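You operate a simulated robot arm through the tools that you are given. There is no shell and no other tool. Be economical: measure what you need, move in short steps, check, and stop when the job is done.

You run a simulated robot arm. Do the job below in one go: nothing can be reset, and whatever is moved stays where it is left.

JOB
Put things in order on the island top. At the end: the white candlestick stands where the lemonade bottle stood; the milk carton stands where the velvet brush stood; the pink jar stands where the milk carton stood; the velvet brush stands on top of the blue paperback; the lemonade bottle stands where the pink jar stood; whatever was shut is shut again. Leave all else as you found it, and nothing knocked over.

The check looks at the end state, three seconds after you hand in, the way a careful person would. Anything else that was tipped, shoved, dropped, spilled or broken makes it a failure.

ROBOT AND FRAMES
A 7-joint arm with a two-finger parallel gripper, fixed in place. Base frame: the origin is at the foot of the arm, x ahead of it, y to its left, z up; the work surface is at about z = 0. Readings come in mm, rad, newtons and seconds.
With the tool pointing down near the work surface it reaches from about 220 to 580 mm from the base axis. Its first joint turns from -1.152 to 1.152 rad. Payload 2.5 kg.
Tool frame: the origin (TCP) lies between the finger pads and is the grasp point; the fingertips stand 23 mm ahead of it; z points along the fingers, y is the line along which they close. The gripper opens to 94 mm. The fingers are 38 mm wide and 10 mm thick; the gripper's body (54 by 96 mm) begins 39 mm behind the TCP.
Orientation is told as [roll, pitch, yaw] about the base's x, y, z axes, in that order, counted from this pose: with the fingers straight down and closing along the base's y, the tool's x points along the base's -x, its y along +y and its z along -z.

CONTROLS
- The arm moves only by the tool apply_moves. Its argument "increments" is a list of rows, each a list of 7 numbers: the turn, a rotation vector about the base's x, y, z in rad, then the shift along the base's x, y, z in m, then the gripper command, from -1 (shut) to 1 (fully open), values between in proportion. In form: [[ax, ay, az, dx, dy, dz, claw], ...]. A call has 1 to 10 rows; each row shifts and turns the commanded pose from where the row before left it. Rows are played at 5 a second. More than 50 mm and 0.15 rad between two rows, or a gripper value outside its range, and nothing of the call is played. A pose out of reach is approached as far as the arm can. The call stops where the force on the tool passes 40 N (or 10 N more than at its start, if that is more) or the arm is blocked; 0.2 s more then pass. The fingers move at their own pace (about 108 mm/s each) and stop on an object; they squeeze with about 22 N. The grip force told is the motor's: it shows also when the fingers shut on nothing. Time passes only in rows, and 0.2 s behind the last, so rows that do not move let the fingers close. The reply holds the time, the measured pose of the TCP, the force on the tool along the base axes, the opening and the grip force, in the units named above and with some noise.
- Cameras (640 x 400 px; columns grow to the right, rows downward): "scene" is fixed at [115.6, -406.3, 534.4]; the picture's right is [0.83, -0.56, 0.00], its down [-0.43, -0.63, -0.65] and it looks along [0.36, 0.54, -0.76] (base axes); focal length 285 px, centre (320, 200). "wrist" rides on the gripper at [-39, 0, -44] in the tool frame; the picture's right is [0.00, -1.00, 0.00], its down [0.97, 0.00, -0.24] and it looks along [0.24, 0.00, 0.97] (tool axes); focal length 218 px, centre (320, 200).
- camera(camera): a new picture of that camera. No time passes.
- point_at(camera, pixels): there is no depth. For up to 12 entries [column, row, z] of the newest picture of that camera ("zoom" is the newest enlarged one), the place [x, y] in the base frame at which the ray of that pixel passes the height z, good to about 3 mm, but the place of the scene camera against the robot may be out by one fixed shift of up to 18 mm in any direction. No time passes.
- close_up(camera, box): a new picture of the part [left, top, right, bottom] of that camera's present view, enlarged. No time passes.
- finish_job(): hands the job in; it is judged then, once.

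Keep the steps short. Do not move on a guess: measure, check each grasp and each placing, and mend mistakes. In all there are 80 turns and 46 pictures (those below and enlarged ones count). Leave the gripper open and the arm clear of the work at the hand-in unless told otherwise, and finish with a single line.

The tools are called as a command line: name --pt "numbers of a row" for each row, then --argument value for the rest, lists and objects as JSON in quotes. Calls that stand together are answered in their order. apply_moves: Moves the arm, as the interface text tells. Its arguments: {"type":"object","properties":{"increments":{"type":"array"}},"required":["increments"]} The other tools are called the same way: camera (camera) takes a picture; point_at (camera, pixels) gives the place at which the rays of pixels pass given heights; close_up (camera, box) takes an enlarged picture of a part of a camera's view; finish_job () hands the job in.

At the start:

```text
time: 0.0
eef_pos: [375.0, -110.0, 255.6]
ee_rot: [0.0, 0.001, -0.002]
ft_force: [-0.5, 0.6, -0.5]
finger_gap: 94.2
finger_force: 0.0
```

scene: 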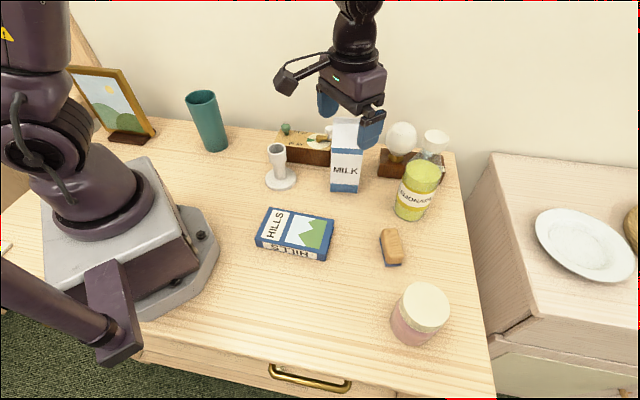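
wrist: 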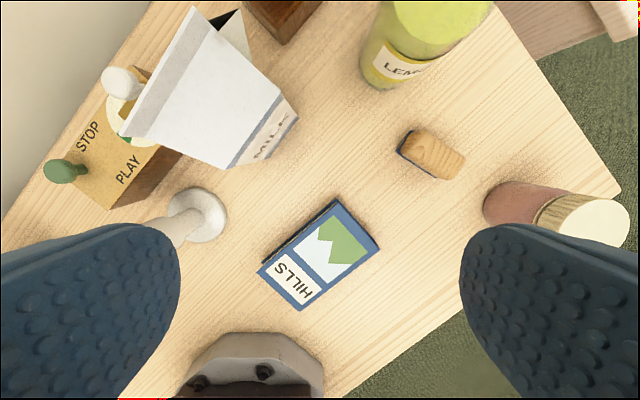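

I'll measure the objects first. I start with an enlarged scene view and some base points from the wrist picture: book corners, brush, candlestick foot, jar and bottle.

close_up --camera "scene" --box '[240, 100, 480, 250]'

close_up --camera "scene" --box '[240, 200, 480, 350]'

point_at --camera "wrist" --pixels '[[337, 198, 25], [380, 240, 25], [300, 310, 25], [258, 272, 25], [412, 130, 25], [466, 158, 25], [440, 180, 25], [398, 150, 0], [437, 179, 0], [204, 215, 5], [240, 168, 0], [297, 117, 0]]'

point_at --camera "scene" --pixels '[[269, 208, 25], [334, 220, 25], [325, 250, 25], [257, 237, 25], [281, 180, 5], [345, 190, 0], [410, 212, 0], [412, 335, 0], [392, 262, 0], [424, 305, 80], [423, 175, 110], [390, 245, 30]]'

```text
2.67 times, centred on (360, 175) of scene
```

zoom: 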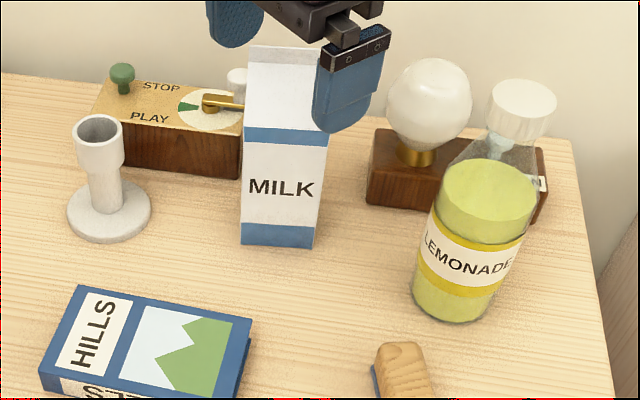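

```text
2.67 times, centred on (360, 275) of scene
```

zoom: 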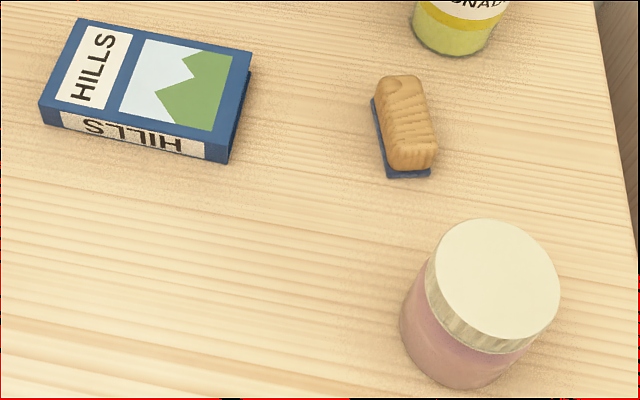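

```text
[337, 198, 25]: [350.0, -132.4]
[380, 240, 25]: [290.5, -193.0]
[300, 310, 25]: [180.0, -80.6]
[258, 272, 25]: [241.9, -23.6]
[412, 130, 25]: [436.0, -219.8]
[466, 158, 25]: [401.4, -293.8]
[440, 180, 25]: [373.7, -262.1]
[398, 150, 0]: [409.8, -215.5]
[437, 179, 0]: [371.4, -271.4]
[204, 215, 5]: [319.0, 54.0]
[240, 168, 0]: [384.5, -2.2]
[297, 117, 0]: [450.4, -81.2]
```

```text
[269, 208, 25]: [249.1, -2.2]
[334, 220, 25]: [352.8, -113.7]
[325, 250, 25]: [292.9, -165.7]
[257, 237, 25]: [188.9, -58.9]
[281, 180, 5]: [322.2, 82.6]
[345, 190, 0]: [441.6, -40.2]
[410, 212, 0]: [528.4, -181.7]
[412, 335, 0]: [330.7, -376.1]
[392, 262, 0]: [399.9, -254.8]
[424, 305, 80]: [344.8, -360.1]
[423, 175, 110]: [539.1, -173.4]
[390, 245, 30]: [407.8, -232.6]
```

The scene camera reads about (+4, +20) mm off the wrist camera. I'll raise the arm and look straight down over the far-right area, to measure the bottle and its neighbours.

apply_moves --pt "0 0 0 0.01 -0.01 0.04 1" --pt "0 0 0 0.02 -0.02 0.04 1" --pt "0 0 0 0.03 -0.02 0.02 1" --pt "0 0 0 0.03 -0.02 0 1" --pt "0 0 0 0 0 0 1"

camera --camera "wrist"

```text
time: 1.2
eef_pos: [464.0, -180.3, 353.7]
ee_rot: [0.001, 0.001, 0.001]
ft_force: [0.3, -0.1, 0.0]
finger_gap: 93.9
finger_force: 0.0
```

```text
41 pictures are left
```

wrist: 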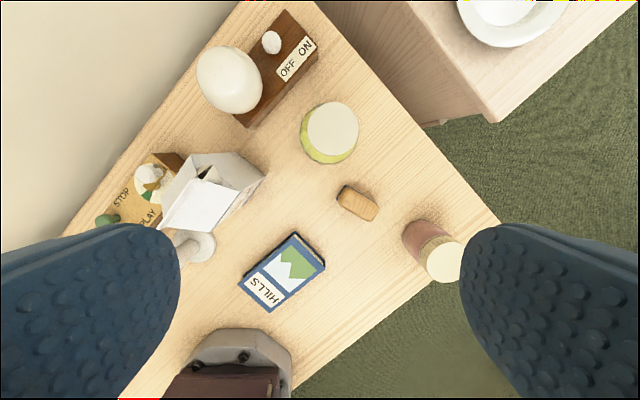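

close_up --camera "wrist" --box '[260, 60, 420, 160]'

close_up --camera "wrist" --box '[140, 130, 300, 230]'

close_up --camera "scene" --box '[320, 100, 480, 200]'

```text
4.00 times, centred on (340, 110) of wrist
```

zoom: 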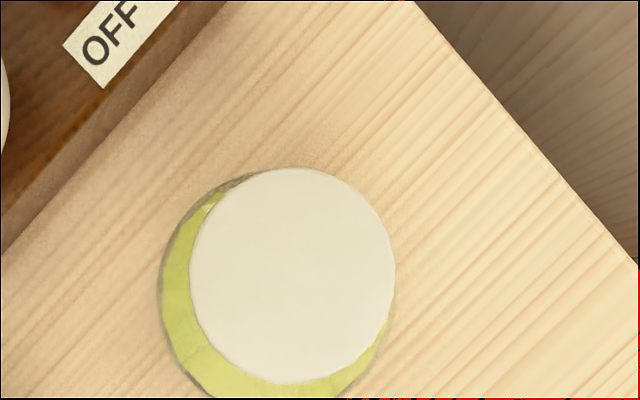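

```text
4.00 times, centred on (220, 180) of wrist
```

zoom: 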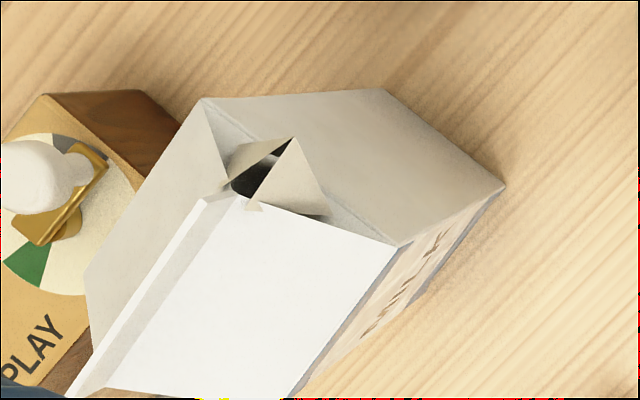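

```text
4.00 times, centred on (400, 150) of scene
```

zoom: 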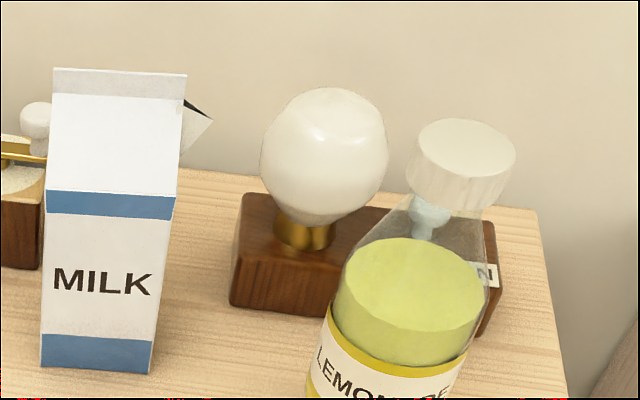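

The bottle has a cap that might be a loose stopper, so I'll grip its body. The milk carton's spout is open, so it must stay upright. Next I'll measure heights from the wrist and scene rays.

point_at --camera "zoom" --pixels '[[42, 366, 0], [150, 373, 0], [175, 195, 90], [175, 195, 110], [175, 195, 130], [185, 75, 130], [185, 75, 160], [185, 75, 190], [464, 145, 150], [464, 145, 180], [464, 145, 210], [462, 330, 100]]'

point_at --camera "wrist" --pixels '[[266, 176, 0], [236, 152, 0], [239, 191, 90], [239, 191, 110], [239, 191, 130], [190, 180, 130], [190, 180, 160], [333, 129, 150], [333, 129, 180], [333, 129, 210], [351, 204, 30], [372, 200, 0]]'

close_up --camera "wrist" --box '[320, 170, 480, 290]'

```text
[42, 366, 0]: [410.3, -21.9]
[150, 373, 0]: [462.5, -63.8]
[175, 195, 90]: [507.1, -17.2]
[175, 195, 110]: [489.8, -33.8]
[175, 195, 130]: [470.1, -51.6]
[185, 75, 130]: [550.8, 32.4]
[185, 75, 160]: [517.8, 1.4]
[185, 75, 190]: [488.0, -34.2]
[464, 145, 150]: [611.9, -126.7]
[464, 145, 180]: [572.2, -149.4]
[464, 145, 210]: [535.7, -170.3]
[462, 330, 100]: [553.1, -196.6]
```

```text
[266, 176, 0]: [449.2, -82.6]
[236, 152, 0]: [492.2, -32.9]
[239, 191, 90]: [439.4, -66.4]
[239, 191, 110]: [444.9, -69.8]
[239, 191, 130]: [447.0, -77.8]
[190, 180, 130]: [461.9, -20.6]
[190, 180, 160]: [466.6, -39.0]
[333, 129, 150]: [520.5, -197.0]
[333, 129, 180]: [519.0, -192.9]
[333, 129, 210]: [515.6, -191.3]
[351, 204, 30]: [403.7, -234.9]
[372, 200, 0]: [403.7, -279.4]
```

```text
3.33 times, centred on (400, 230) of wrist
```

zoom: 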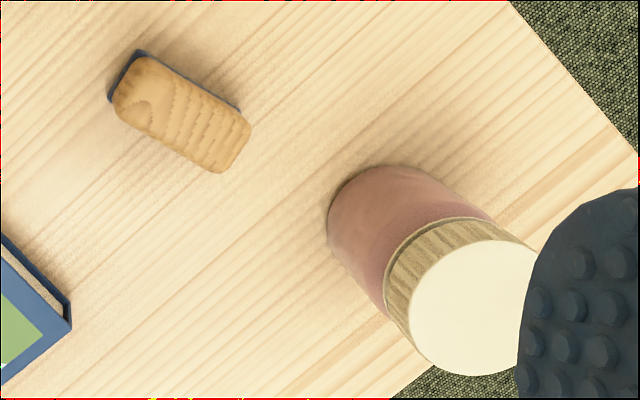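

From these rays:
- Carton: about 67 mm square, eave at z≈140, ridge ≈190, centre ≈(444,-36).
- Bottle: about 215 mm tall at ≈(519,-193). Its body will need a side grasp.
- Brush: centre ≈(404,-247), long axis about 60° from x.

I'll go over the brush with yaw ≈ 1.0 and look again.

apply_moves --pt "0 0 0.143 -0.012 -0.014 -0.01 1" --pt "0 0 0.143 -0.012 -0.014 -0.03 1" --pt "0 0 0.143 -0.012 -0.014 -0.03 1" --pt "0 0 0.143 -0.012 -0.014 -0.03 1" --pt "0 0 0.143 -0.012 -0.011 -0.04 1" --pt "0 0 0.143 0 0 -0.03 1" --pt "0 0 0.143 0 0 -0.03 1" --pt "0 0 0 0 0 0 1"

camera --camera "wrist"

```text
time: 3.0
eef_pos: [404.6, -245.9, 155.7]
ee_rot: [-0.003, 0.001, 1.004]
ft_force: [-1.0, -0.8, 0.7]
finger_gap: 94.1
finger_force: 0.1
```

```text
36 pictures are left
```

wrist: 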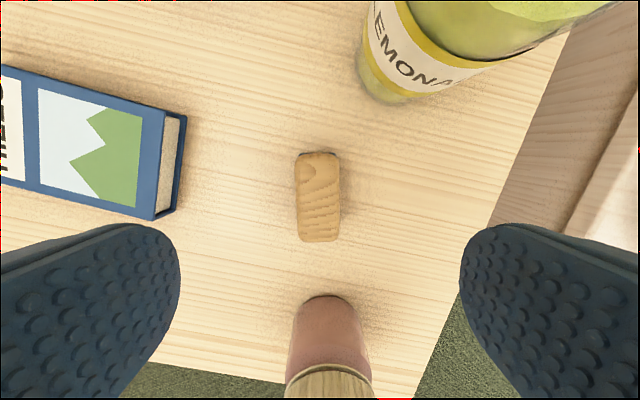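

point_at --camera "wrist" --pixels '[[318, 197, 20], [318, 197, 35], [316, 152, 25], [320, 241, 35], [162, 110, 25], [155, 220, 25], [187, 118, 0], [400, 100, 0], [357, 60, 0], [330, 295, 0], [290, 365, 40], [371, 365, 40]]'

close_up --camera "scene" --box '[350, 220, 470, 295]'

```text
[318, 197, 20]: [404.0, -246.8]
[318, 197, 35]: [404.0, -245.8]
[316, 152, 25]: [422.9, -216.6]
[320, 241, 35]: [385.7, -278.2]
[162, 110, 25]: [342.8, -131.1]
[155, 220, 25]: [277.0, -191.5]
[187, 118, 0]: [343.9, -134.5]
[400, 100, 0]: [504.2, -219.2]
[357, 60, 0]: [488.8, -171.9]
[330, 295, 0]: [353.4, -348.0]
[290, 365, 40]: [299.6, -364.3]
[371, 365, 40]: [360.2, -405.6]
```

```text
5.33 times, centred on (410, 258) of scene
```

zoom: 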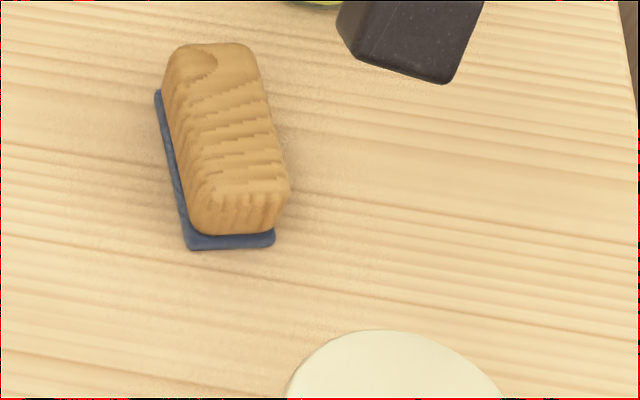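

The brush centre is confirmed at (404,-246.5), right below the gripper. I'll go down to TCP z≈28 and close.

apply_moves --pt "0 0 0 0 0 -0.045 1" --pt "0 0 0 0 0 -0.045 1" --pt "0 0 0 0 -0.001 -0.037 1" --pt "0 0 0 0 0 0 1" --pt "0 0 0 0 0 0 -1" --pt "0 0 0 0 0 0 -1" --pt "0 0 0 0 0 0 -1"

```text
time: 4.6
eef_pos: [406.2, -249.6, 29.8]
ee_rot: [-0.001, 0.0, 0.999]
ft_force: [0.2, 0.1, -0.1]
finger_gap: 33.8
finger_force: 21.6
```

Brush gripped with a gap of 33.8 mm. I'll lift it and carry it over the book, to about (256,-101).

apply_moves --pt "0 0 0 0 0 0.04 -1" --pt "0 0 0 0 0 0.04 -1" --pt "0 0 -0.04 -0.03 0.03 0.02 -1" --pt "0 0 -0.04 -0.03 0.03 0 -1" --pt "0 0 -0.04 -0.03 0.03 0 -1" --pt "0 0 -0.04 -0.03 0.03 0 -1" --pt "0 0 -0.04 -0.03 0.028 0 -1" --pt "0 0 0 0 0 0 -1"

camera --camera "wrist"

camera --camera "scene"

```text
time: 6.4
eef_pos: [254.1, -102.9, 127.7]
ee_rot: [0.0, -0.001, 0.798]
ft_force: [0.8, 1.5, -0.4]
finger_gap: 33.5
finger_force: 21.8
```

```text
34 pictures are left
```

wrist: 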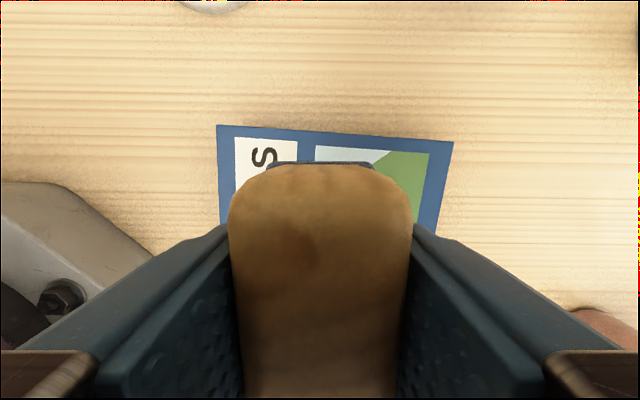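

```text
33 pictures are left
```

scene: 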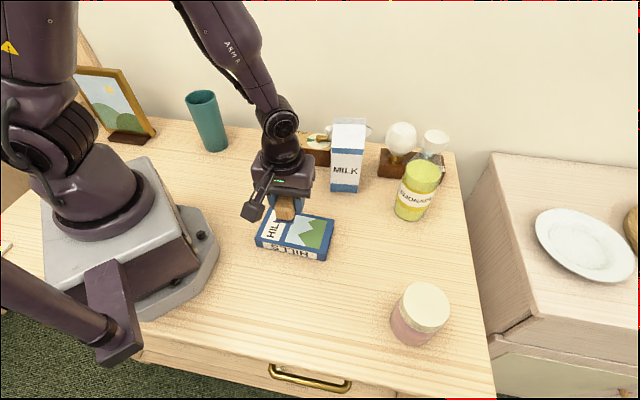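

point_at --camera "wrist" --pixels '[[217, 125, 22], [453, 142, 22], [217, 125, 28], [453, 142, 28]]'

```text
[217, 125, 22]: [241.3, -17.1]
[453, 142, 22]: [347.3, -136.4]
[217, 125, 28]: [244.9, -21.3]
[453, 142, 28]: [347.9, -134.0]
```

The book's far edge runs (243,-20) to (347,-135), so its centre is ≈(264,-105). I'll shift the brush by (+6,+4) mm and go down most of the way.

apply_moves --pt "0 0 0 0.006 0.004 -0.03 -1" --pt "0 0 0 0 0 -0.03 -1" --pt "0 0 0 0 0 -0.006 -1" --pt "0 0 0 0 0 0 -1" --pt "0 0 0 0 0 0 -1"

close_up --camera "scene" --box '[240, 170, 360, 270]'

```text
time: 7.6
eef_pos: [261.4, -98.2, 61.5]
ee_rot: [0.0, 0.0, 0.803]
ft_force: [0.8, 0.1, -1.1]
finger_gap: 33.7
finger_force: 21.8
```

```text
4.00 times, centred on (300, 220) of scene
```

zoom: 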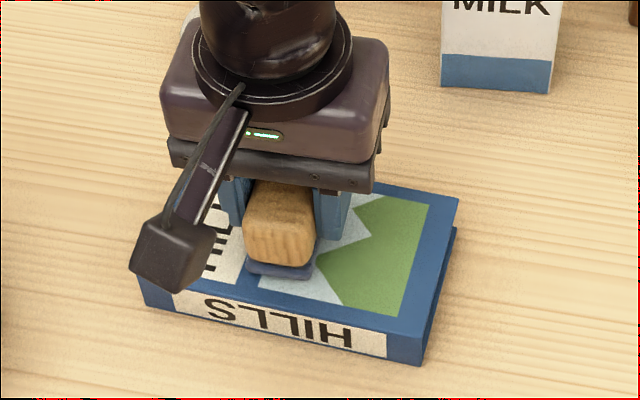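

Close now. I'll step down 2 mm at a time and watch the force.

apply_moves --pt "0 0 0 0 0 -0.002 -1" --pt "0 0 0 0 0 -0.002 -1" --pt "0 0 0 0 0 0 -1"

```text
time: 8.4
eef_pos: [262.3, -97.7, 58.5]
ee_rot: [-0.002, -0.001, 0.8]
ft_force: [-4.0, -0.2, 23.3]
finger_gap: 33.9
finger_force: 22.1
```

The force is 23 N, so the brush is on the book. I'll ease up 1 mm, then open partly so the fingers stay clear, and retreat upward.

apply_moves --pt "0 0 0 0 0 0.001 -1" --pt "0 0 0 0 0 0 -1" --pt "0 0 0 0 0 0 0" --pt "0 0 0 0 0 0 0" --pt "0 0 0 0 0 0.03 0" --pt "0 0 0 0 0 0.045 1" --pt "0 0 0 0 0 0.045 1" --pt "0 0 0 0 0 0.045 1" --pt "0 0 0 0 0 0 1"

camera --camera "wrist"

```text
time: 10.4
eef_pos: [261.5, -93.8, 225.3]
ee_rot: [0.0, 0.001, 0.802]
ft_force: [0.2, 0.1, 0.3]
finger_gap: 94.3
finger_force: 0.1
```

```text
31 pictures are left
```

wrist: 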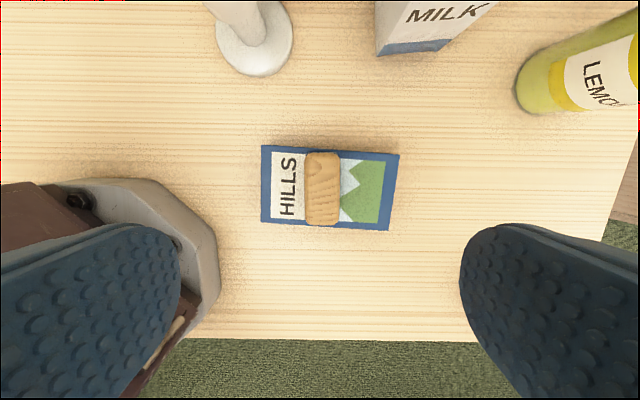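

The brush sits on the book. From this view I'll also refine the milk base edge, the candlestick foot and the bottle base.

point_at --camera "wrist" --pixels '[[378, 55, 0], [437, 50, 0], [217, 35, 3], [292, 35, 3], [258, 76, 3], [515, 85, 20], [540, 110, 0], [306, 152, 30], [341, 225, 30]]'

close_up --camera "scene" --box '[360, 110, 480, 230]'

close_up --camera "scene" --box '[255, 110, 385, 200]'

```text
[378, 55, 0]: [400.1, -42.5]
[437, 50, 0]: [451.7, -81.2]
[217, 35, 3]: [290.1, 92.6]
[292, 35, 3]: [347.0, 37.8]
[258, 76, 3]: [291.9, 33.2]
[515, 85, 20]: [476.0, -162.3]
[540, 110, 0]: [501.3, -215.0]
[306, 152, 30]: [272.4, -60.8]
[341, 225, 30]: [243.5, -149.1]
```

```text
3.33 times, centred on (420, 170) of scene
```

zoom: 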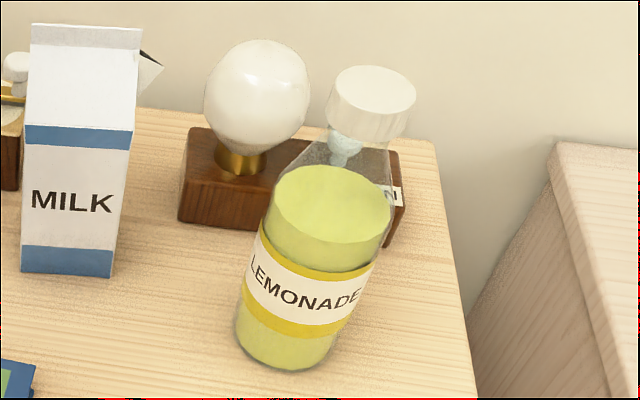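

```text
4.44 times, centred on (320, 155) of scene
```

zoom: 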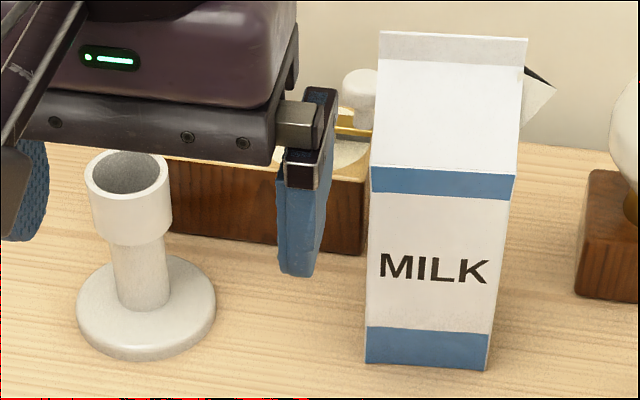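

Milk carton: front edge (400,-42) to (452,-81), centre ≈(445,-36). I'll take it with the tool tilted 30° above horizontal, from the robot's side, closing front to back. First I turn the yaw to -0.66 while moving up over the free area.

apply_moves --pt "0 0 -0.146 0.005 0.01 0.008 1" --pt "0 0 -0.146 0.005 0.01 0.008 1" --pt "0 0 -0.146 0.005 0.01 0.008 1" --pt "0 0 -0.146 0.005 0.01 0.008 1" --pt "0 0 -0.146 0.005 0.01 0.008 1" --pt "0 0 -0.146 0.005 0.012 0.008 1" --pt "0 0 -0.146 0.005 0.012 0.005 1" --pt "0 0 -0.146 0.005 0.012 0.005 1" --pt "0 0 -0.146 0.005 0.012 0.005 1" --pt "0 0 -0.146 0.005 0.012 0.005 1"

apply_moves --pt "-0.0917 -0.1187 0 0 0 0 1" --pt "-0.0917 -0.1187 0 0 0 0 1" --pt "-0.0917 -0.1187 0 0 0 0 1" --pt "-0.0917 -0.1187 0 0 0 0 1" --pt "-0.0917 -0.1187 0 0 0 0 1" --pt "-0.0917 -0.1187 0 0 0 0 1" --pt "-0.0917 -0.1187 0 0 0 0 1" --pt "0 0 0 0 0 0 1"

camera --camera "wrist"

camera --camera "scene"

```text
time: 12.6
eef_pos: [311.0, 14.8, 292.4]
ee_rot: [0.002, 0.001, -0.663]
ft_force: [0.0, 0.2, -0.6]
finger_gap: 93.9
finger_force: 0.0
```

```text
time: 14.4
eef_pos: [309.9, 15.1, 290.5]
ee_rot: [0.003, -1.053, -0.66]
ft_force: [0.0, 0.1, 0.8]
finger_gap: 94.2
finger_force: 0.0
```

```text
28 pictures are left
```

wrist: 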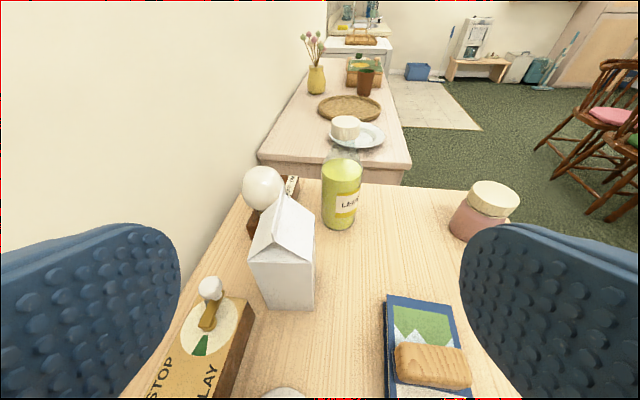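

```text
27 pictures are left
```

scene: 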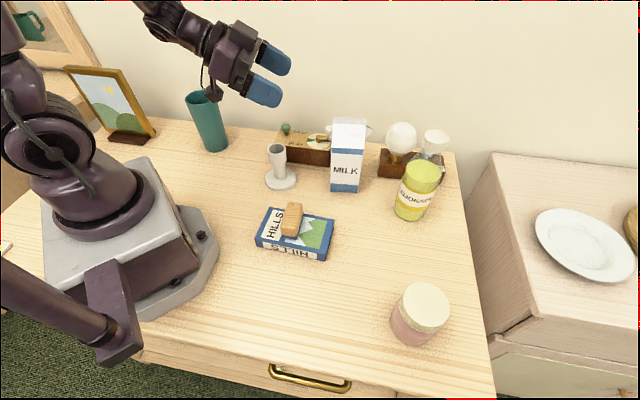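

This view is clear: the carton is in line ahead, with the music box to its left. I'll measure the knob, the box corner, the carton's near base edge, and the bottle and jar positions.

point_at --camera "wrist" --pixels '[[253, 308, 55], [253, 308, 65], [210, 290, 80], [210, 290, 100], [267, 309, 0], [312, 311, 0], [316, 268, 140], [250, 263, 140], [285, 192, 190], [338, 228, 0], [323, 215, 10], [354, 215, 10]]'

close_up --camera "wrist" --box '[160, 130, 400, 330]'

```text
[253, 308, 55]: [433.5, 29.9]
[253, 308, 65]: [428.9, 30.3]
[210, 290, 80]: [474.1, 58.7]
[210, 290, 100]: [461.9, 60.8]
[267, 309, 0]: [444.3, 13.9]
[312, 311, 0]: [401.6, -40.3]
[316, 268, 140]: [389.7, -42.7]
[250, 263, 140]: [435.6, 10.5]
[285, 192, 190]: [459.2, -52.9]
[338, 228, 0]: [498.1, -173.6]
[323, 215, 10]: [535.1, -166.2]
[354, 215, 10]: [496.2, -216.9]
```

```text
2.00 times, centred on (280, 230) of wrist
```

zoom: 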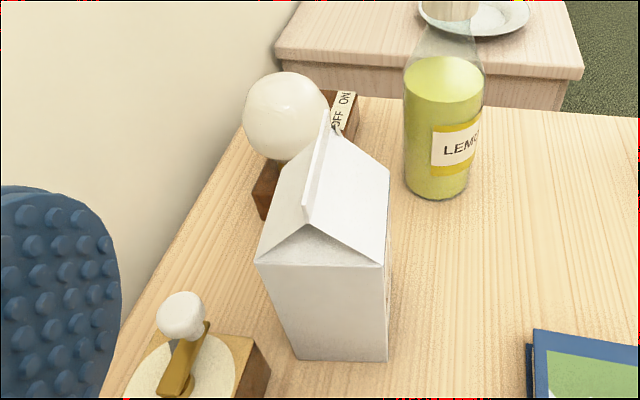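

Candlestick top is ≈104 mm at (318,64), and the carton's near face gives a centre ≈(447,-35). I'll reduce the tilt to 20° above horizontal so the camera block clears the ridge. Then I go to a pre-grasp point 120 mm back, at about (341,47,162).

apply_moves --pt "0.0533 0.0691 0 0.01 0.01 -0.02 1" --pt "0.0533 0.0691 0 0.01 0.01 -0.02 1" --pt "0 0 0 0.01 0.012 -0.03 1" --pt "0 0 0 0 0 -0.03 1" --pt "0 0 0 0 0 -0.028 1" --pt "0 0 0 0 0 0 1"

camera --camera "wrist"

camera --camera "scene"

```text
time: 15.8
eef_pos: [339.0, 48.2, 162.6]
ee_rot: [0.003, -0.875, -0.661]
ft_force: [-0.4, 0.5, -0.4]
finger_gap: 94.0
finger_force: 0.0
```

```text
25 pictures are left
```

wrist: 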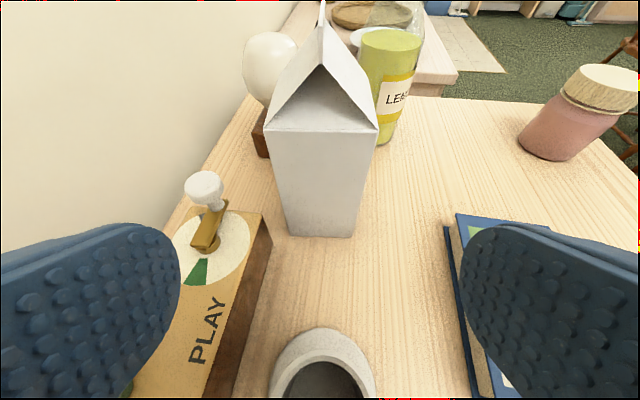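

```text
24 pictures are left
```

scene: 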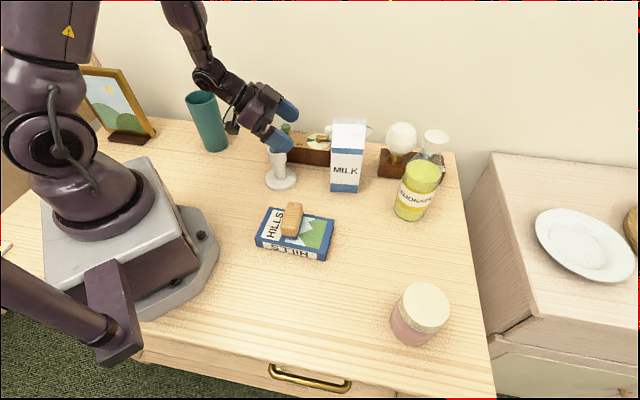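

I turned the tilt the wrong way: pitch is -0.875 and I want -1.22. I'll correct that in place and check the alignment.

apply_moves --pt "-0.0713 -0.0922 0 0 0 0 1" --pt "-0.0713 -0.0922 0 0 0 0 1" --pt "-0.0713 -0.0922 0 0 0 0 1" --pt "0 0 0 0 0 0 1"

camera --camera "wrist"

```text
time: 16.8
eef_pos: [340.7, 46.7, 164.0]
ee_rot: [0.006, -1.227, -0.664]
ft_force: [0.7, -0.5, 0.5]
finger_gap: 93.7
finger_force: 0.1
```

```text
23 pictures are left
```

wrist: 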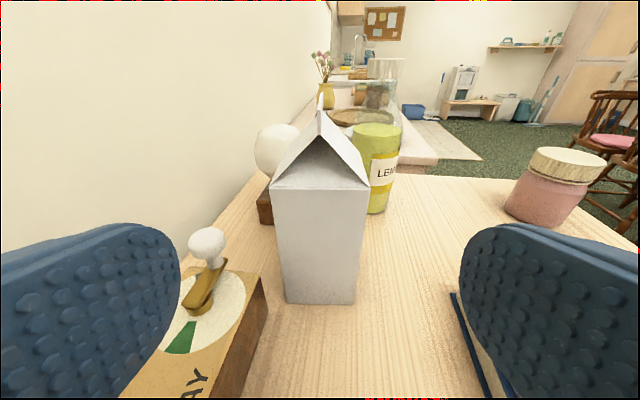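

Carton is centred at column 320. I'll advance 120 mm along the tool axis in short rows, without closing.

apply_moves --pt "0 0 0 0.0178 -0.0138 -0.0084 1" --pt "0 0 0 0.0178 -0.0138 -0.0084 1" --pt "0 0 0 0.0178 -0.0138 -0.0084 1" --pt "0 0 0 0.0178 -0.0138 -0.0084 1" --pt "0 0 0 0.0178 -0.0138 -0.0084 1" --pt "0 0 0 0 0 0 1"

camera --camera "wrist"

close_up --camera "scene" --box '[200, 70, 440, 220]'

```text
time: 18.2
eef_pos: [429.2, -23.3, 121.9]
ee_rot: [0.005, -1.223, -0.662]
ft_force: [-0.5, 0.6, 0.4]
finger_gap: 93.8
finger_force: 0.1
```

```text
22 pictures are left
```

wrist: 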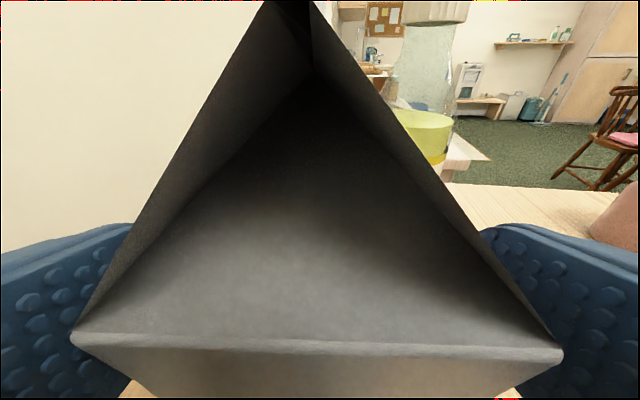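

```text
2.67 times, centred on (320, 145) of scene
```

zoom: 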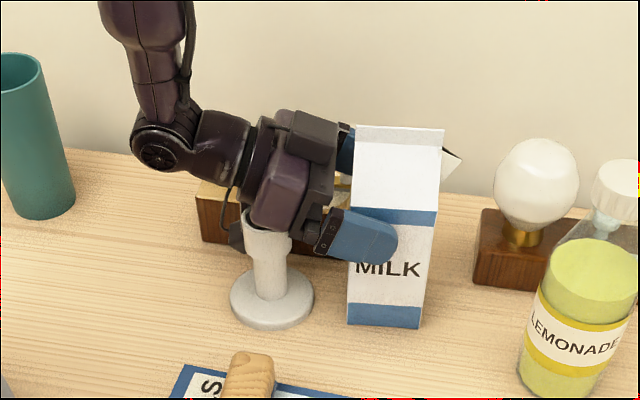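

The fingers straddle the carton and nothing is touching. I'll close now and check the gap.

apply_moves --pt "0 0 0 0 0 0 -1" --pt "0 0 0 0 0 0 -1" --pt "0 0 0 0 0 0 -1"

apply_moves --pt "0 0 0 0 0 0.01 -1" --pt "0 0 0 0 0 0.02 -1" --pt "0 0 0 0 0 0.03 -1" --pt "0 0 0 0 0 0 -1"

camera --camera "scene"

```text
time: 19.0
eef_pos: [429.5, -23.2, 122.4]
ee_rot: [0.004, -1.225, -0.663]
ft_force: [-0.9, 0.5, 0.7]
finger_gap: 70.6
finger_force: 21.9
```

```text
time: 20.0
eef_pos: [430.8, -23.1, 182.4]
ee_rot: [0.003, -1.226, -0.662]
ft_force: [0.3, -0.7, -4.9]
finger_gap: 70.4
finger_force: 22.7
```

```text
20 pictures are left
```

scene: 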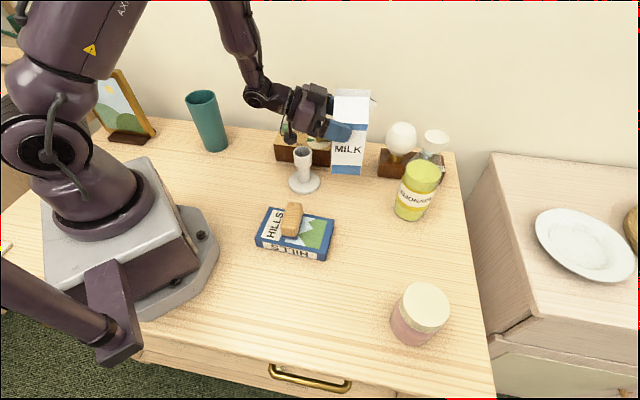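

The carton is lifted with a gap of 70.4 mm and about 0.5 kg. The hand nudged the candlestick a little, but it still stands upright and it gets moved later anyway. Now I carry the milk to the brush spot, shifting (-43,-210).

apply_moves --pt "0 0 0 -0.003 -0.02 0 -1" --pt "0 0 0 -0.007 -0.03 0 -1" --pt "0 0 0 -0.008 -0.04 0 -1" --pt "0 0 0 -0.008 -0.04 0 -1" --pt "0 0 0 -0.008 -0.04 0 -1" --pt "0 0 0 -0.006 -0.025 0 -1" --pt "0 0 0 -0.003 -0.015 0 -1" --pt "0 0 0 0 0 0 -1" --pt "0 0 0 0 0 -0.03 -1" --pt "0 0 0 0 0 0 -1"

camera --camera "scene"

```text
time: 22.2
eef_pos: [399.8, -218.2, 172.3]
ee_rot: [-0.011, -1.207, -0.647]
ft_force: [-0.7, -0.2, -5.8]
finger_gap: 69.9
finger_force: 22.3
out of reach, approached as far as the arm can: row 7, 9
```

```text
19 pictures are left
```

scene: 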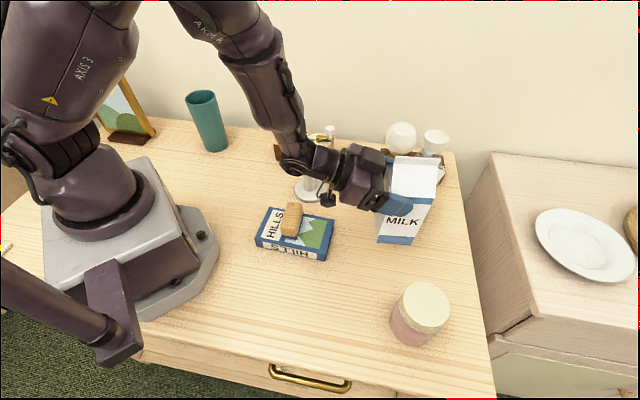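

The near-radial, low pose folds the arm too far. I'll rise a bit and yaw the carton by about -0.42 rad about vertical, so the wrist moves further from the base, and see what I read.

apply_moves --pt "0 0 0 0 0 0.03 -1" --pt "0 0 -0.1 0 0 0 -1" --pt "0 0 -0.1 0 0 0 -1" --pt "0 0 -0.1 0 0 0 -1" --pt "0 0 -0.12 0 0 0 -1" --pt "0 0 0 0 0 0 -1"

```text
time: 23.6
eef_pos: [400.4, -219.0, 201.7]
ee_rot: [0.003, -1.224, -1.084]
ft_force: [-1.0, -0.8, -4.5]
finger_gap: 70.0
finger_force: 21.8
```

The pose is clean again. Carton centre is now ≈(411,-238). I'll shift (-7,-8.5) and go down to about 10 mm above the table.

apply_moves --pt "0 0 0 -0.0067 -0.0085 0 -1" --pt "0 0 0 0 0 -0.025 -1" --pt "0 0 0 0 0 -0.025 -1" --pt "0 0 0 0 0 -0.019 -1" --pt "0 0 0 0 0 0 -1"

```text
time: 24.8
eef_pos: [392.3, -226.7, 131.2]
ee_rot: [0.007, -1.225, -1.084]
ft_force: [0.0, 0.6, -4.4]
finger_gap: 70.1
finger_force: 22.3
```

Within reach. I'll do the last few mm down in small steps until I feel contact.

apply_moves --pt "0 0 0 0 0 -0.004 -1" --pt "0 0 0 0 0 -0.003 -1" --pt "0 0 0 0 0 -0.0015 -1" --pt "0 0 0 0 0 0 -1"

close_up --camera "scene" --box '[280, 130, 520, 280]'

```text
time: 25.8
eef_pos: [393.7, -228.2, 124.2]
ee_rot: [0.005, -1.225, -1.081]
ft_force: [-0.1, 0.3, -4.8]
finger_gap: 70.2
finger_force: 21.7
```

```text
2.67 times, centred on (400, 205) of scene
```

zoom: 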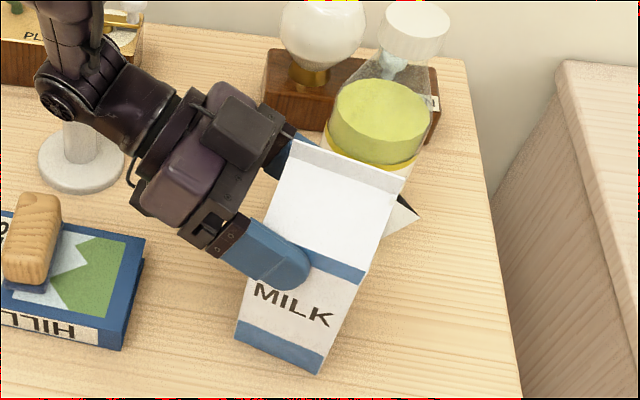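

apply_moves --pt "0 0 0 0 0 -0.0015 -1" --pt "0 0 0 0 0 -0.001 -1" --pt "0 0 0 0 0 0 -1"

```text
time: 26.6
eef_pos: [394.1, -226.1, 122.8]
ee_rot: [0.008, -1.231, -1.085]
ft_force: [-7.2, 6.8, 20.4]
finger_gap: 70.0
finger_force: 21.9
```

Contact. I'll ease off, open the fingers, and leave backward and upward.

apply_moves --pt "0 0 0 0 0 0.0007 -1" --pt "0 0 0 0 0 0 -1" --pt "0 0 0 0 0 0 1" --pt "0 0 0 0 0 0 1" --pt "0 0 0 0 0 0 1" --pt "0 0 0 -0.003 0.006 0.03 1" --pt "0 0 0 -0.003 0.006 0.04 1" --pt "0 0 0 -0.003 0.006 0.04 1" --pt "0 0 0 0 0 0.04 1" --pt "0 0 0 0 0 0.03 1"

camera --camera "scene"

```text
time: 28.8
eef_pos: [383.8, -208.2, 301.6]
ee_rot: [0.004, -1.225, -1.082]
ft_force: [0.1, -0.5, -0.2]
finger_gap: 93.9
finger_force: 0.0
```

```text
17 pictures are left
```

scene: 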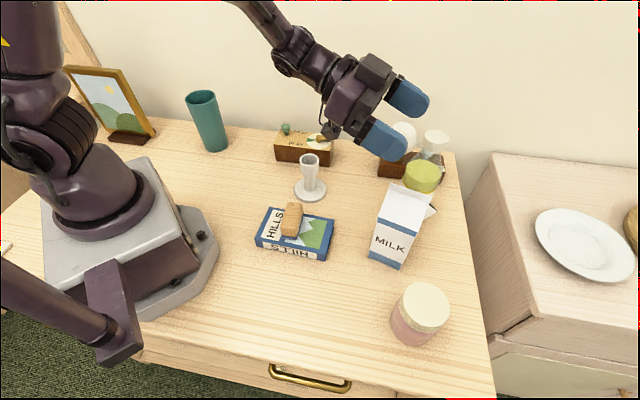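

Milk stands on the brush spot. Next is the jar, and I'll look closely at how its lid meets the body.

close_up --camera "scene" --box '[370, 265, 474, 360]'

point_at --camera "scene" --pixels '[[424, 308, 80], [424, 308, 90], [424, 308, 100], [411, 324, 0], [404, 191, 190], [391, 260, 0]]'

```text
4.21 times, centred on (422, 312) of scene
```

zoom: 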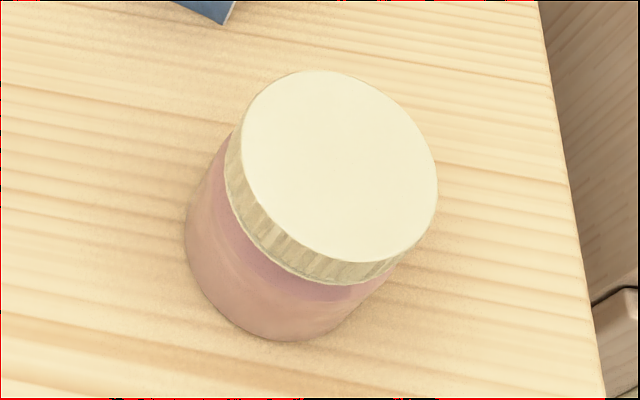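

```text
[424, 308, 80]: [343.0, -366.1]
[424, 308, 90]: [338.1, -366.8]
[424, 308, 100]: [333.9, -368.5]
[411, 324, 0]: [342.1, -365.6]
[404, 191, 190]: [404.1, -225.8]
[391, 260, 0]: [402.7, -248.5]
```

The body is at least as wide as the lid, so a top-down grasp will press on the body. I'll turn the tool back to straight down while moving over the jar, staying above the milk.

apply_moves --pt "0.1203 0.0637 0 -0.004 -0.018 0.005 1" --pt "0.1203 0.0637 0 -0.004 -0.018 0 1" --pt "0.1203 0.0637 0 -0.004 -0.018 0 1" --pt "0.1203 0.0637 0 -0.004 -0.018 0 1" --pt "0.1203 0.0637 0 -0.005 -0.018 0 1" --pt "0.1203 0.0637 0 -0.005 -0.018 0 1" --pt "0.1203 0.0637 0 -0.005 -0.018 0 1" --pt "0.1203 0.0637 0 -0.005 -0.018 0 1" --pt "0.1203 0.0637 0 -0.005 -0.018 0 1" --pt "0 0 0 0 0 0 1"

camera --camera "wrist"

```text
time: 31.0
eef_pos: [341.4, -370.7, 307.1]
ee_rot: [0.004, 0.002, -1.084]
ft_force: [0.0, 0.1, 0.3]
finger_gap: 94.1
finger_force: 0.1
```

```text
15 pictures are left
```

wrist: 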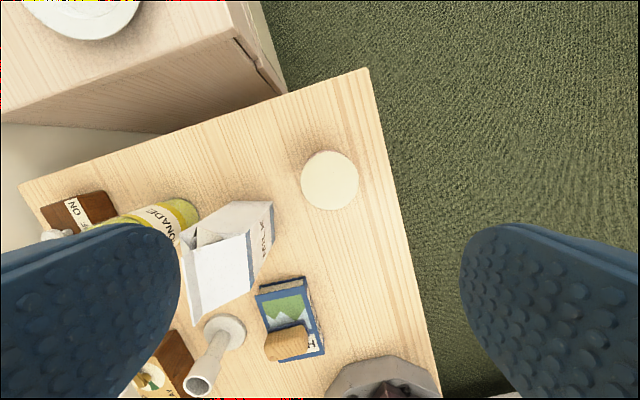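

point_at --camera "wrist" --pixels '[[330, 181, 80], [330, 181, 95], [301, 181, 90], [359, 181, 90], [224, 331, 5], [199, 212, 10], [187, 200, 0], [274, 202, 140], [258, 280, 140]]'

```text
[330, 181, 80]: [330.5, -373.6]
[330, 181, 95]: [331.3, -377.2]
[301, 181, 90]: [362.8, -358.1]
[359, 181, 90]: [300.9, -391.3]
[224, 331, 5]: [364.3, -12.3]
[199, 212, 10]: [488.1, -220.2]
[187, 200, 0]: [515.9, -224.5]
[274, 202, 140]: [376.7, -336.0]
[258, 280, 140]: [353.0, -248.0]
```

The lid centre reads (331,-376) at z≈90, diameter about 70–75 mm. I'll turn the yaw to -0.64, centre over the jar and descend to TCP z≈110 first.

apply_moves --pt "0 0 0.11 -0.005 -0.003 -0.04 1" --pt "0 0 0.11 -0.005 -0.0025 -0.04 1" --pt "0 0 0.11 0 0 -0.04 1" --pt "0 0 0.11 0 0 -0.04 1" --pt "0 0 0 0 0 -0.03 1" --pt "0 0 0 0 0 0 1"

camera --camera "wrist"

```text
time: 32.4
eef_pos: [333.0, -376.4, 118.8]
ee_rot: [0.004, -0.001, -0.643]
ft_force: [-0.2, -1.0, -0.4]
finger_gap: 94.0
finger_force: 0.0
```

```text
14 pictures are left
```

wrist: 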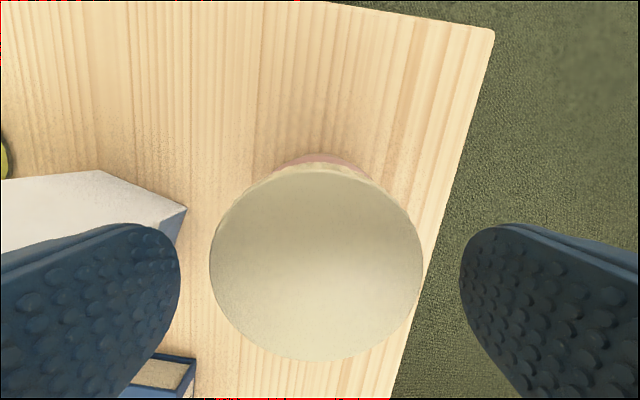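

point_at --camera "wrist" --pixels '[[316, 262, 85], [316, 262, 92], [209, 262, 88], [423, 262, 88], [320, 155, 40]]'

```text
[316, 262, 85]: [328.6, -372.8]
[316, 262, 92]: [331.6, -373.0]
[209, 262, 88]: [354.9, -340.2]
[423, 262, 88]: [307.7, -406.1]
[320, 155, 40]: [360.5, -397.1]
```

Two views together give a lid top of ≈100 mm and diameter ≈68. I'll go down to TCP z=68 so the tips reach well below the lid, then close.

apply_moves --pt "0 0 0 0.001 0.002 -0.02 1" --pt "0 0 0 0 0 -0.02 1" --pt "0 0 0 0 0 -0.01 1" --pt "0 0 0 0 0 0 1" --pt "0 0 0 0 0 0 -1" --pt "0 0 0 0 0 0 -1" --pt "0 0 0 0 0 0 -1"

close_up --camera "scene" --box '[350, 220, 490, 360]'

```text
time: 34.0
eef_pos: [334.0, -374.8, 67.3]
ee_rot: [0.006, 0.0, -0.644]
ft_force: [0.6, -0.1, -0.3]
finger_gap: 71.3
finger_force: 21.8
```

```text
2.86 times, centred on (420, 290) of scene
```

zoom: 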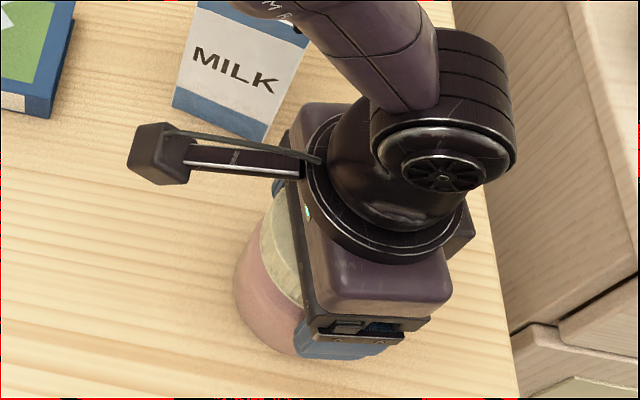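

Gripped at 71.3 mm. I'll lift the jar high (bottom ≈230, above the milk) and check that the lid and body came up together.

apply_moves --pt "0 0 0 0 0 0.01 -1" --pt "0 0 0 0 0 0.03 -1" --pt "0 0 0 0 0 0.04 -1" --pt "0 0 0 0 0 0.045 -1" --pt "0 0 0 0 0 0.045 -1" --pt "0 0 0 0 0 0.045 -1" --pt "0 0 0 0 0 0.02 -1" --pt "0 0 0 0 0 0 -1"

camera --camera "scene"

```text
time: 35.8
eef_pos: [331.2, -374.4, 301.6]
ee_rot: [0.006, 0.0, -0.643]
ft_force: [-0.2, 0.3, -1.9]
finger_gap: 71.3
finger_force: 21.5
```

```text
12 pictures are left
```

scene: 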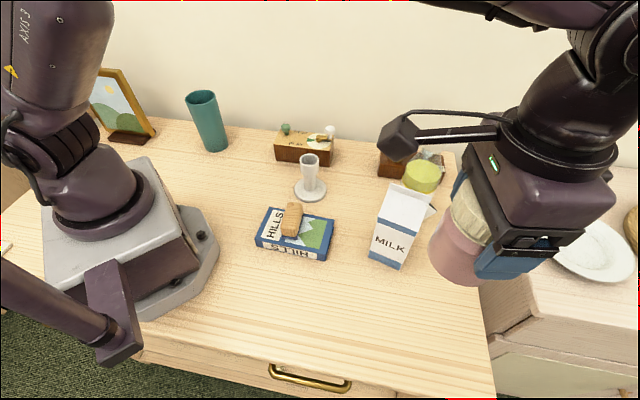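

Lid and body are up together. Now I carry it straight over to the milk's old spot (446,-36), staying high, and measure the candlestick foot.

apply_moves --pt "0 0 0 0.012 0.036 0 -1" --pt "0 0 0 0.0126 0.0379 0 -1" --pt "0 0 0 0.0126 0.0379 0 -1" --pt "0 0 0 0.0126 0.0379 0 -1" --pt "0 0 0 0.0126 0.0379 0 -1" --pt "0 0 0 0.0126 0.0379 0 -1" --pt "0 0 0 0.0126 0.0379 0 -1" --pt "0 0 0 0.0126 0.0379 0 -1" --pt "0 0 0 0.0126 0.0379 0 -1" --pt "0 0 0 0 0 0 -1"

camera --camera "wrist"

point_at --camera "scene" --pixels '[[310, 190, 5], [330, 167, 0], [377, 176, 0]]'

```text
time: 38.0
eef_pos: [446.8, -35.5, 302.8]
ee_rot: [0.006, 0.0, -0.643]
ft_force: [-0.6, 0.0, -1.5]
finger_gap: 71.3
finger_force: 21.9
```

```text
11 pictures are left
```

wrist: 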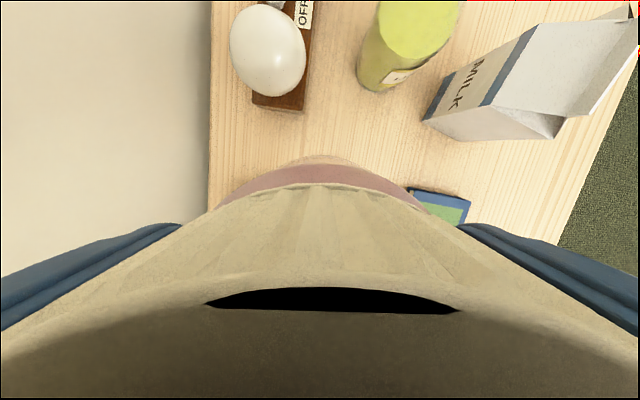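

```text
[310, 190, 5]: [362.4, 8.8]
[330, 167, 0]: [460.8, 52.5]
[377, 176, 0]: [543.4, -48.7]
```

The candlestick foot at ≈(360,-12) leaves room. The jar is over (446.8,-35.5). I'll descend to just above the table.

apply_moves --pt "0 0 0 0 0 -0.04 -1" --pt "0 0 0 0 0 -0.045 -1" --pt "0 0 0 0 0 -0.045 -1" --pt "0 0 0 0 0 -0.045 -1" --pt "0 0 0 0 0 -0.03 -1" --pt "0 0 0 0 0 -0.02 -1" --pt "0 0 0 0 0 -0.006 -1" --pt "0 0 0 0 0 0 -1"

apply_moves --pt "0 0 0 0 0 -0.002 -1" --pt "0 0 0 0 0 -0.0015 -1" --pt "0 0 0 0 0 0 -1"

```text
time: 39.8
eef_pos: [446.2, -38.1, 70.2]
ee_rot: [0.005, -0.002, -0.643]
ft_force: [0.0, 0.6, -1.4]
finger_gap: 71.2
finger_force: 21.2
```

```text
time: 40.6
eef_pos: [447.4, -35.0, 68.5]
ee_rot: [0.005, -0.001, -0.644]
ft_force: [0.5, 0.6, -2.7]
finger_gap: 71.4
finger_force: 21.9
```

apply_moves --pt "0 0 0 0 0 -0.001 -1" --pt "0 0 0 0 0 0 -1"

```text
time: 41.2
eef_pos: [445.5, -35.1, 67.0]
ee_rot: [0.006, 0.0, -0.644]
ft_force: [-0.1, 0.2, -2.7]
finger_gap: 71.2
finger_force: 21.5
```

apply_moves --pt "0 0 0 0 0 -0.001 -1" --pt "0 0 0 0 0 0 -1"

```text
time: 41.8
eef_pos: [447.0, -36.2, 65.8]
ee_rot: [0.004, -0.003, -0.644]
ft_force: [-3.0, -0.4, 9.6]
finger_gap: 71.2
finger_force: 22.0
```

Contact at 9.6 N. I'll open and rise straight up.

apply_moves --pt "0 0 0 0 0 0 1" --pt "0 0 0 0 0 0 1" --pt "0 0 0 0 0 0 1" --pt "0 0 0 0 0 0.03 1" --pt "0 0 0 0 0 0.045 1" --pt "0 0 0 0 0 0.045 1" --pt "0 0 0 0 0 0.045 1" --pt "0 0 0 0 0 0.045 1" --pt "0 0 0 0 0 0.025 1" --pt "0 0 0 0 0 0 1"

camera --camera "wrist"

```text
time: 44.0
eef_pos: [447.9, -36.0, 299.7]
ee_rot: [0.005, -0.001, -0.645]
ft_force: [0.4, 0.4, -0.2]
finger_gap: 93.9
finger_force: 0.1
```

```text
10 pictures are left
```

wrist: 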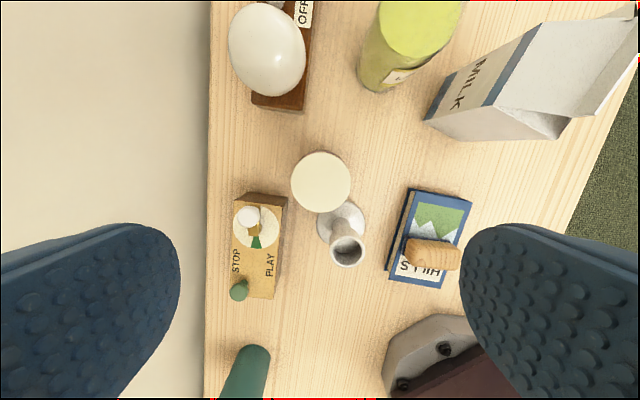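

point_at --camera "wrist" --pixels '[[321, 181, 98], [342, 222, 5], [317, 226, 5], [366, 226, 5], [347, 249, 104], [358, 78, 0], [376, 93, 0], [393, 88, 0], [302, 112, 0], [425, 118, 0], [440, 137, 0], [365, 60, 30]]'

```text
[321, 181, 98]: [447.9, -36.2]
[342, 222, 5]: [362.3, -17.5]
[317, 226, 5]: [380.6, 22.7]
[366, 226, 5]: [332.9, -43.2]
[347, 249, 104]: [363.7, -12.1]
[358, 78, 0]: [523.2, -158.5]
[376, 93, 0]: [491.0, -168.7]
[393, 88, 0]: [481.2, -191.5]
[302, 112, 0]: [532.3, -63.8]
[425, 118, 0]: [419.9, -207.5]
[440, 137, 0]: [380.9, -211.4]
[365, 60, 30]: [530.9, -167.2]
```

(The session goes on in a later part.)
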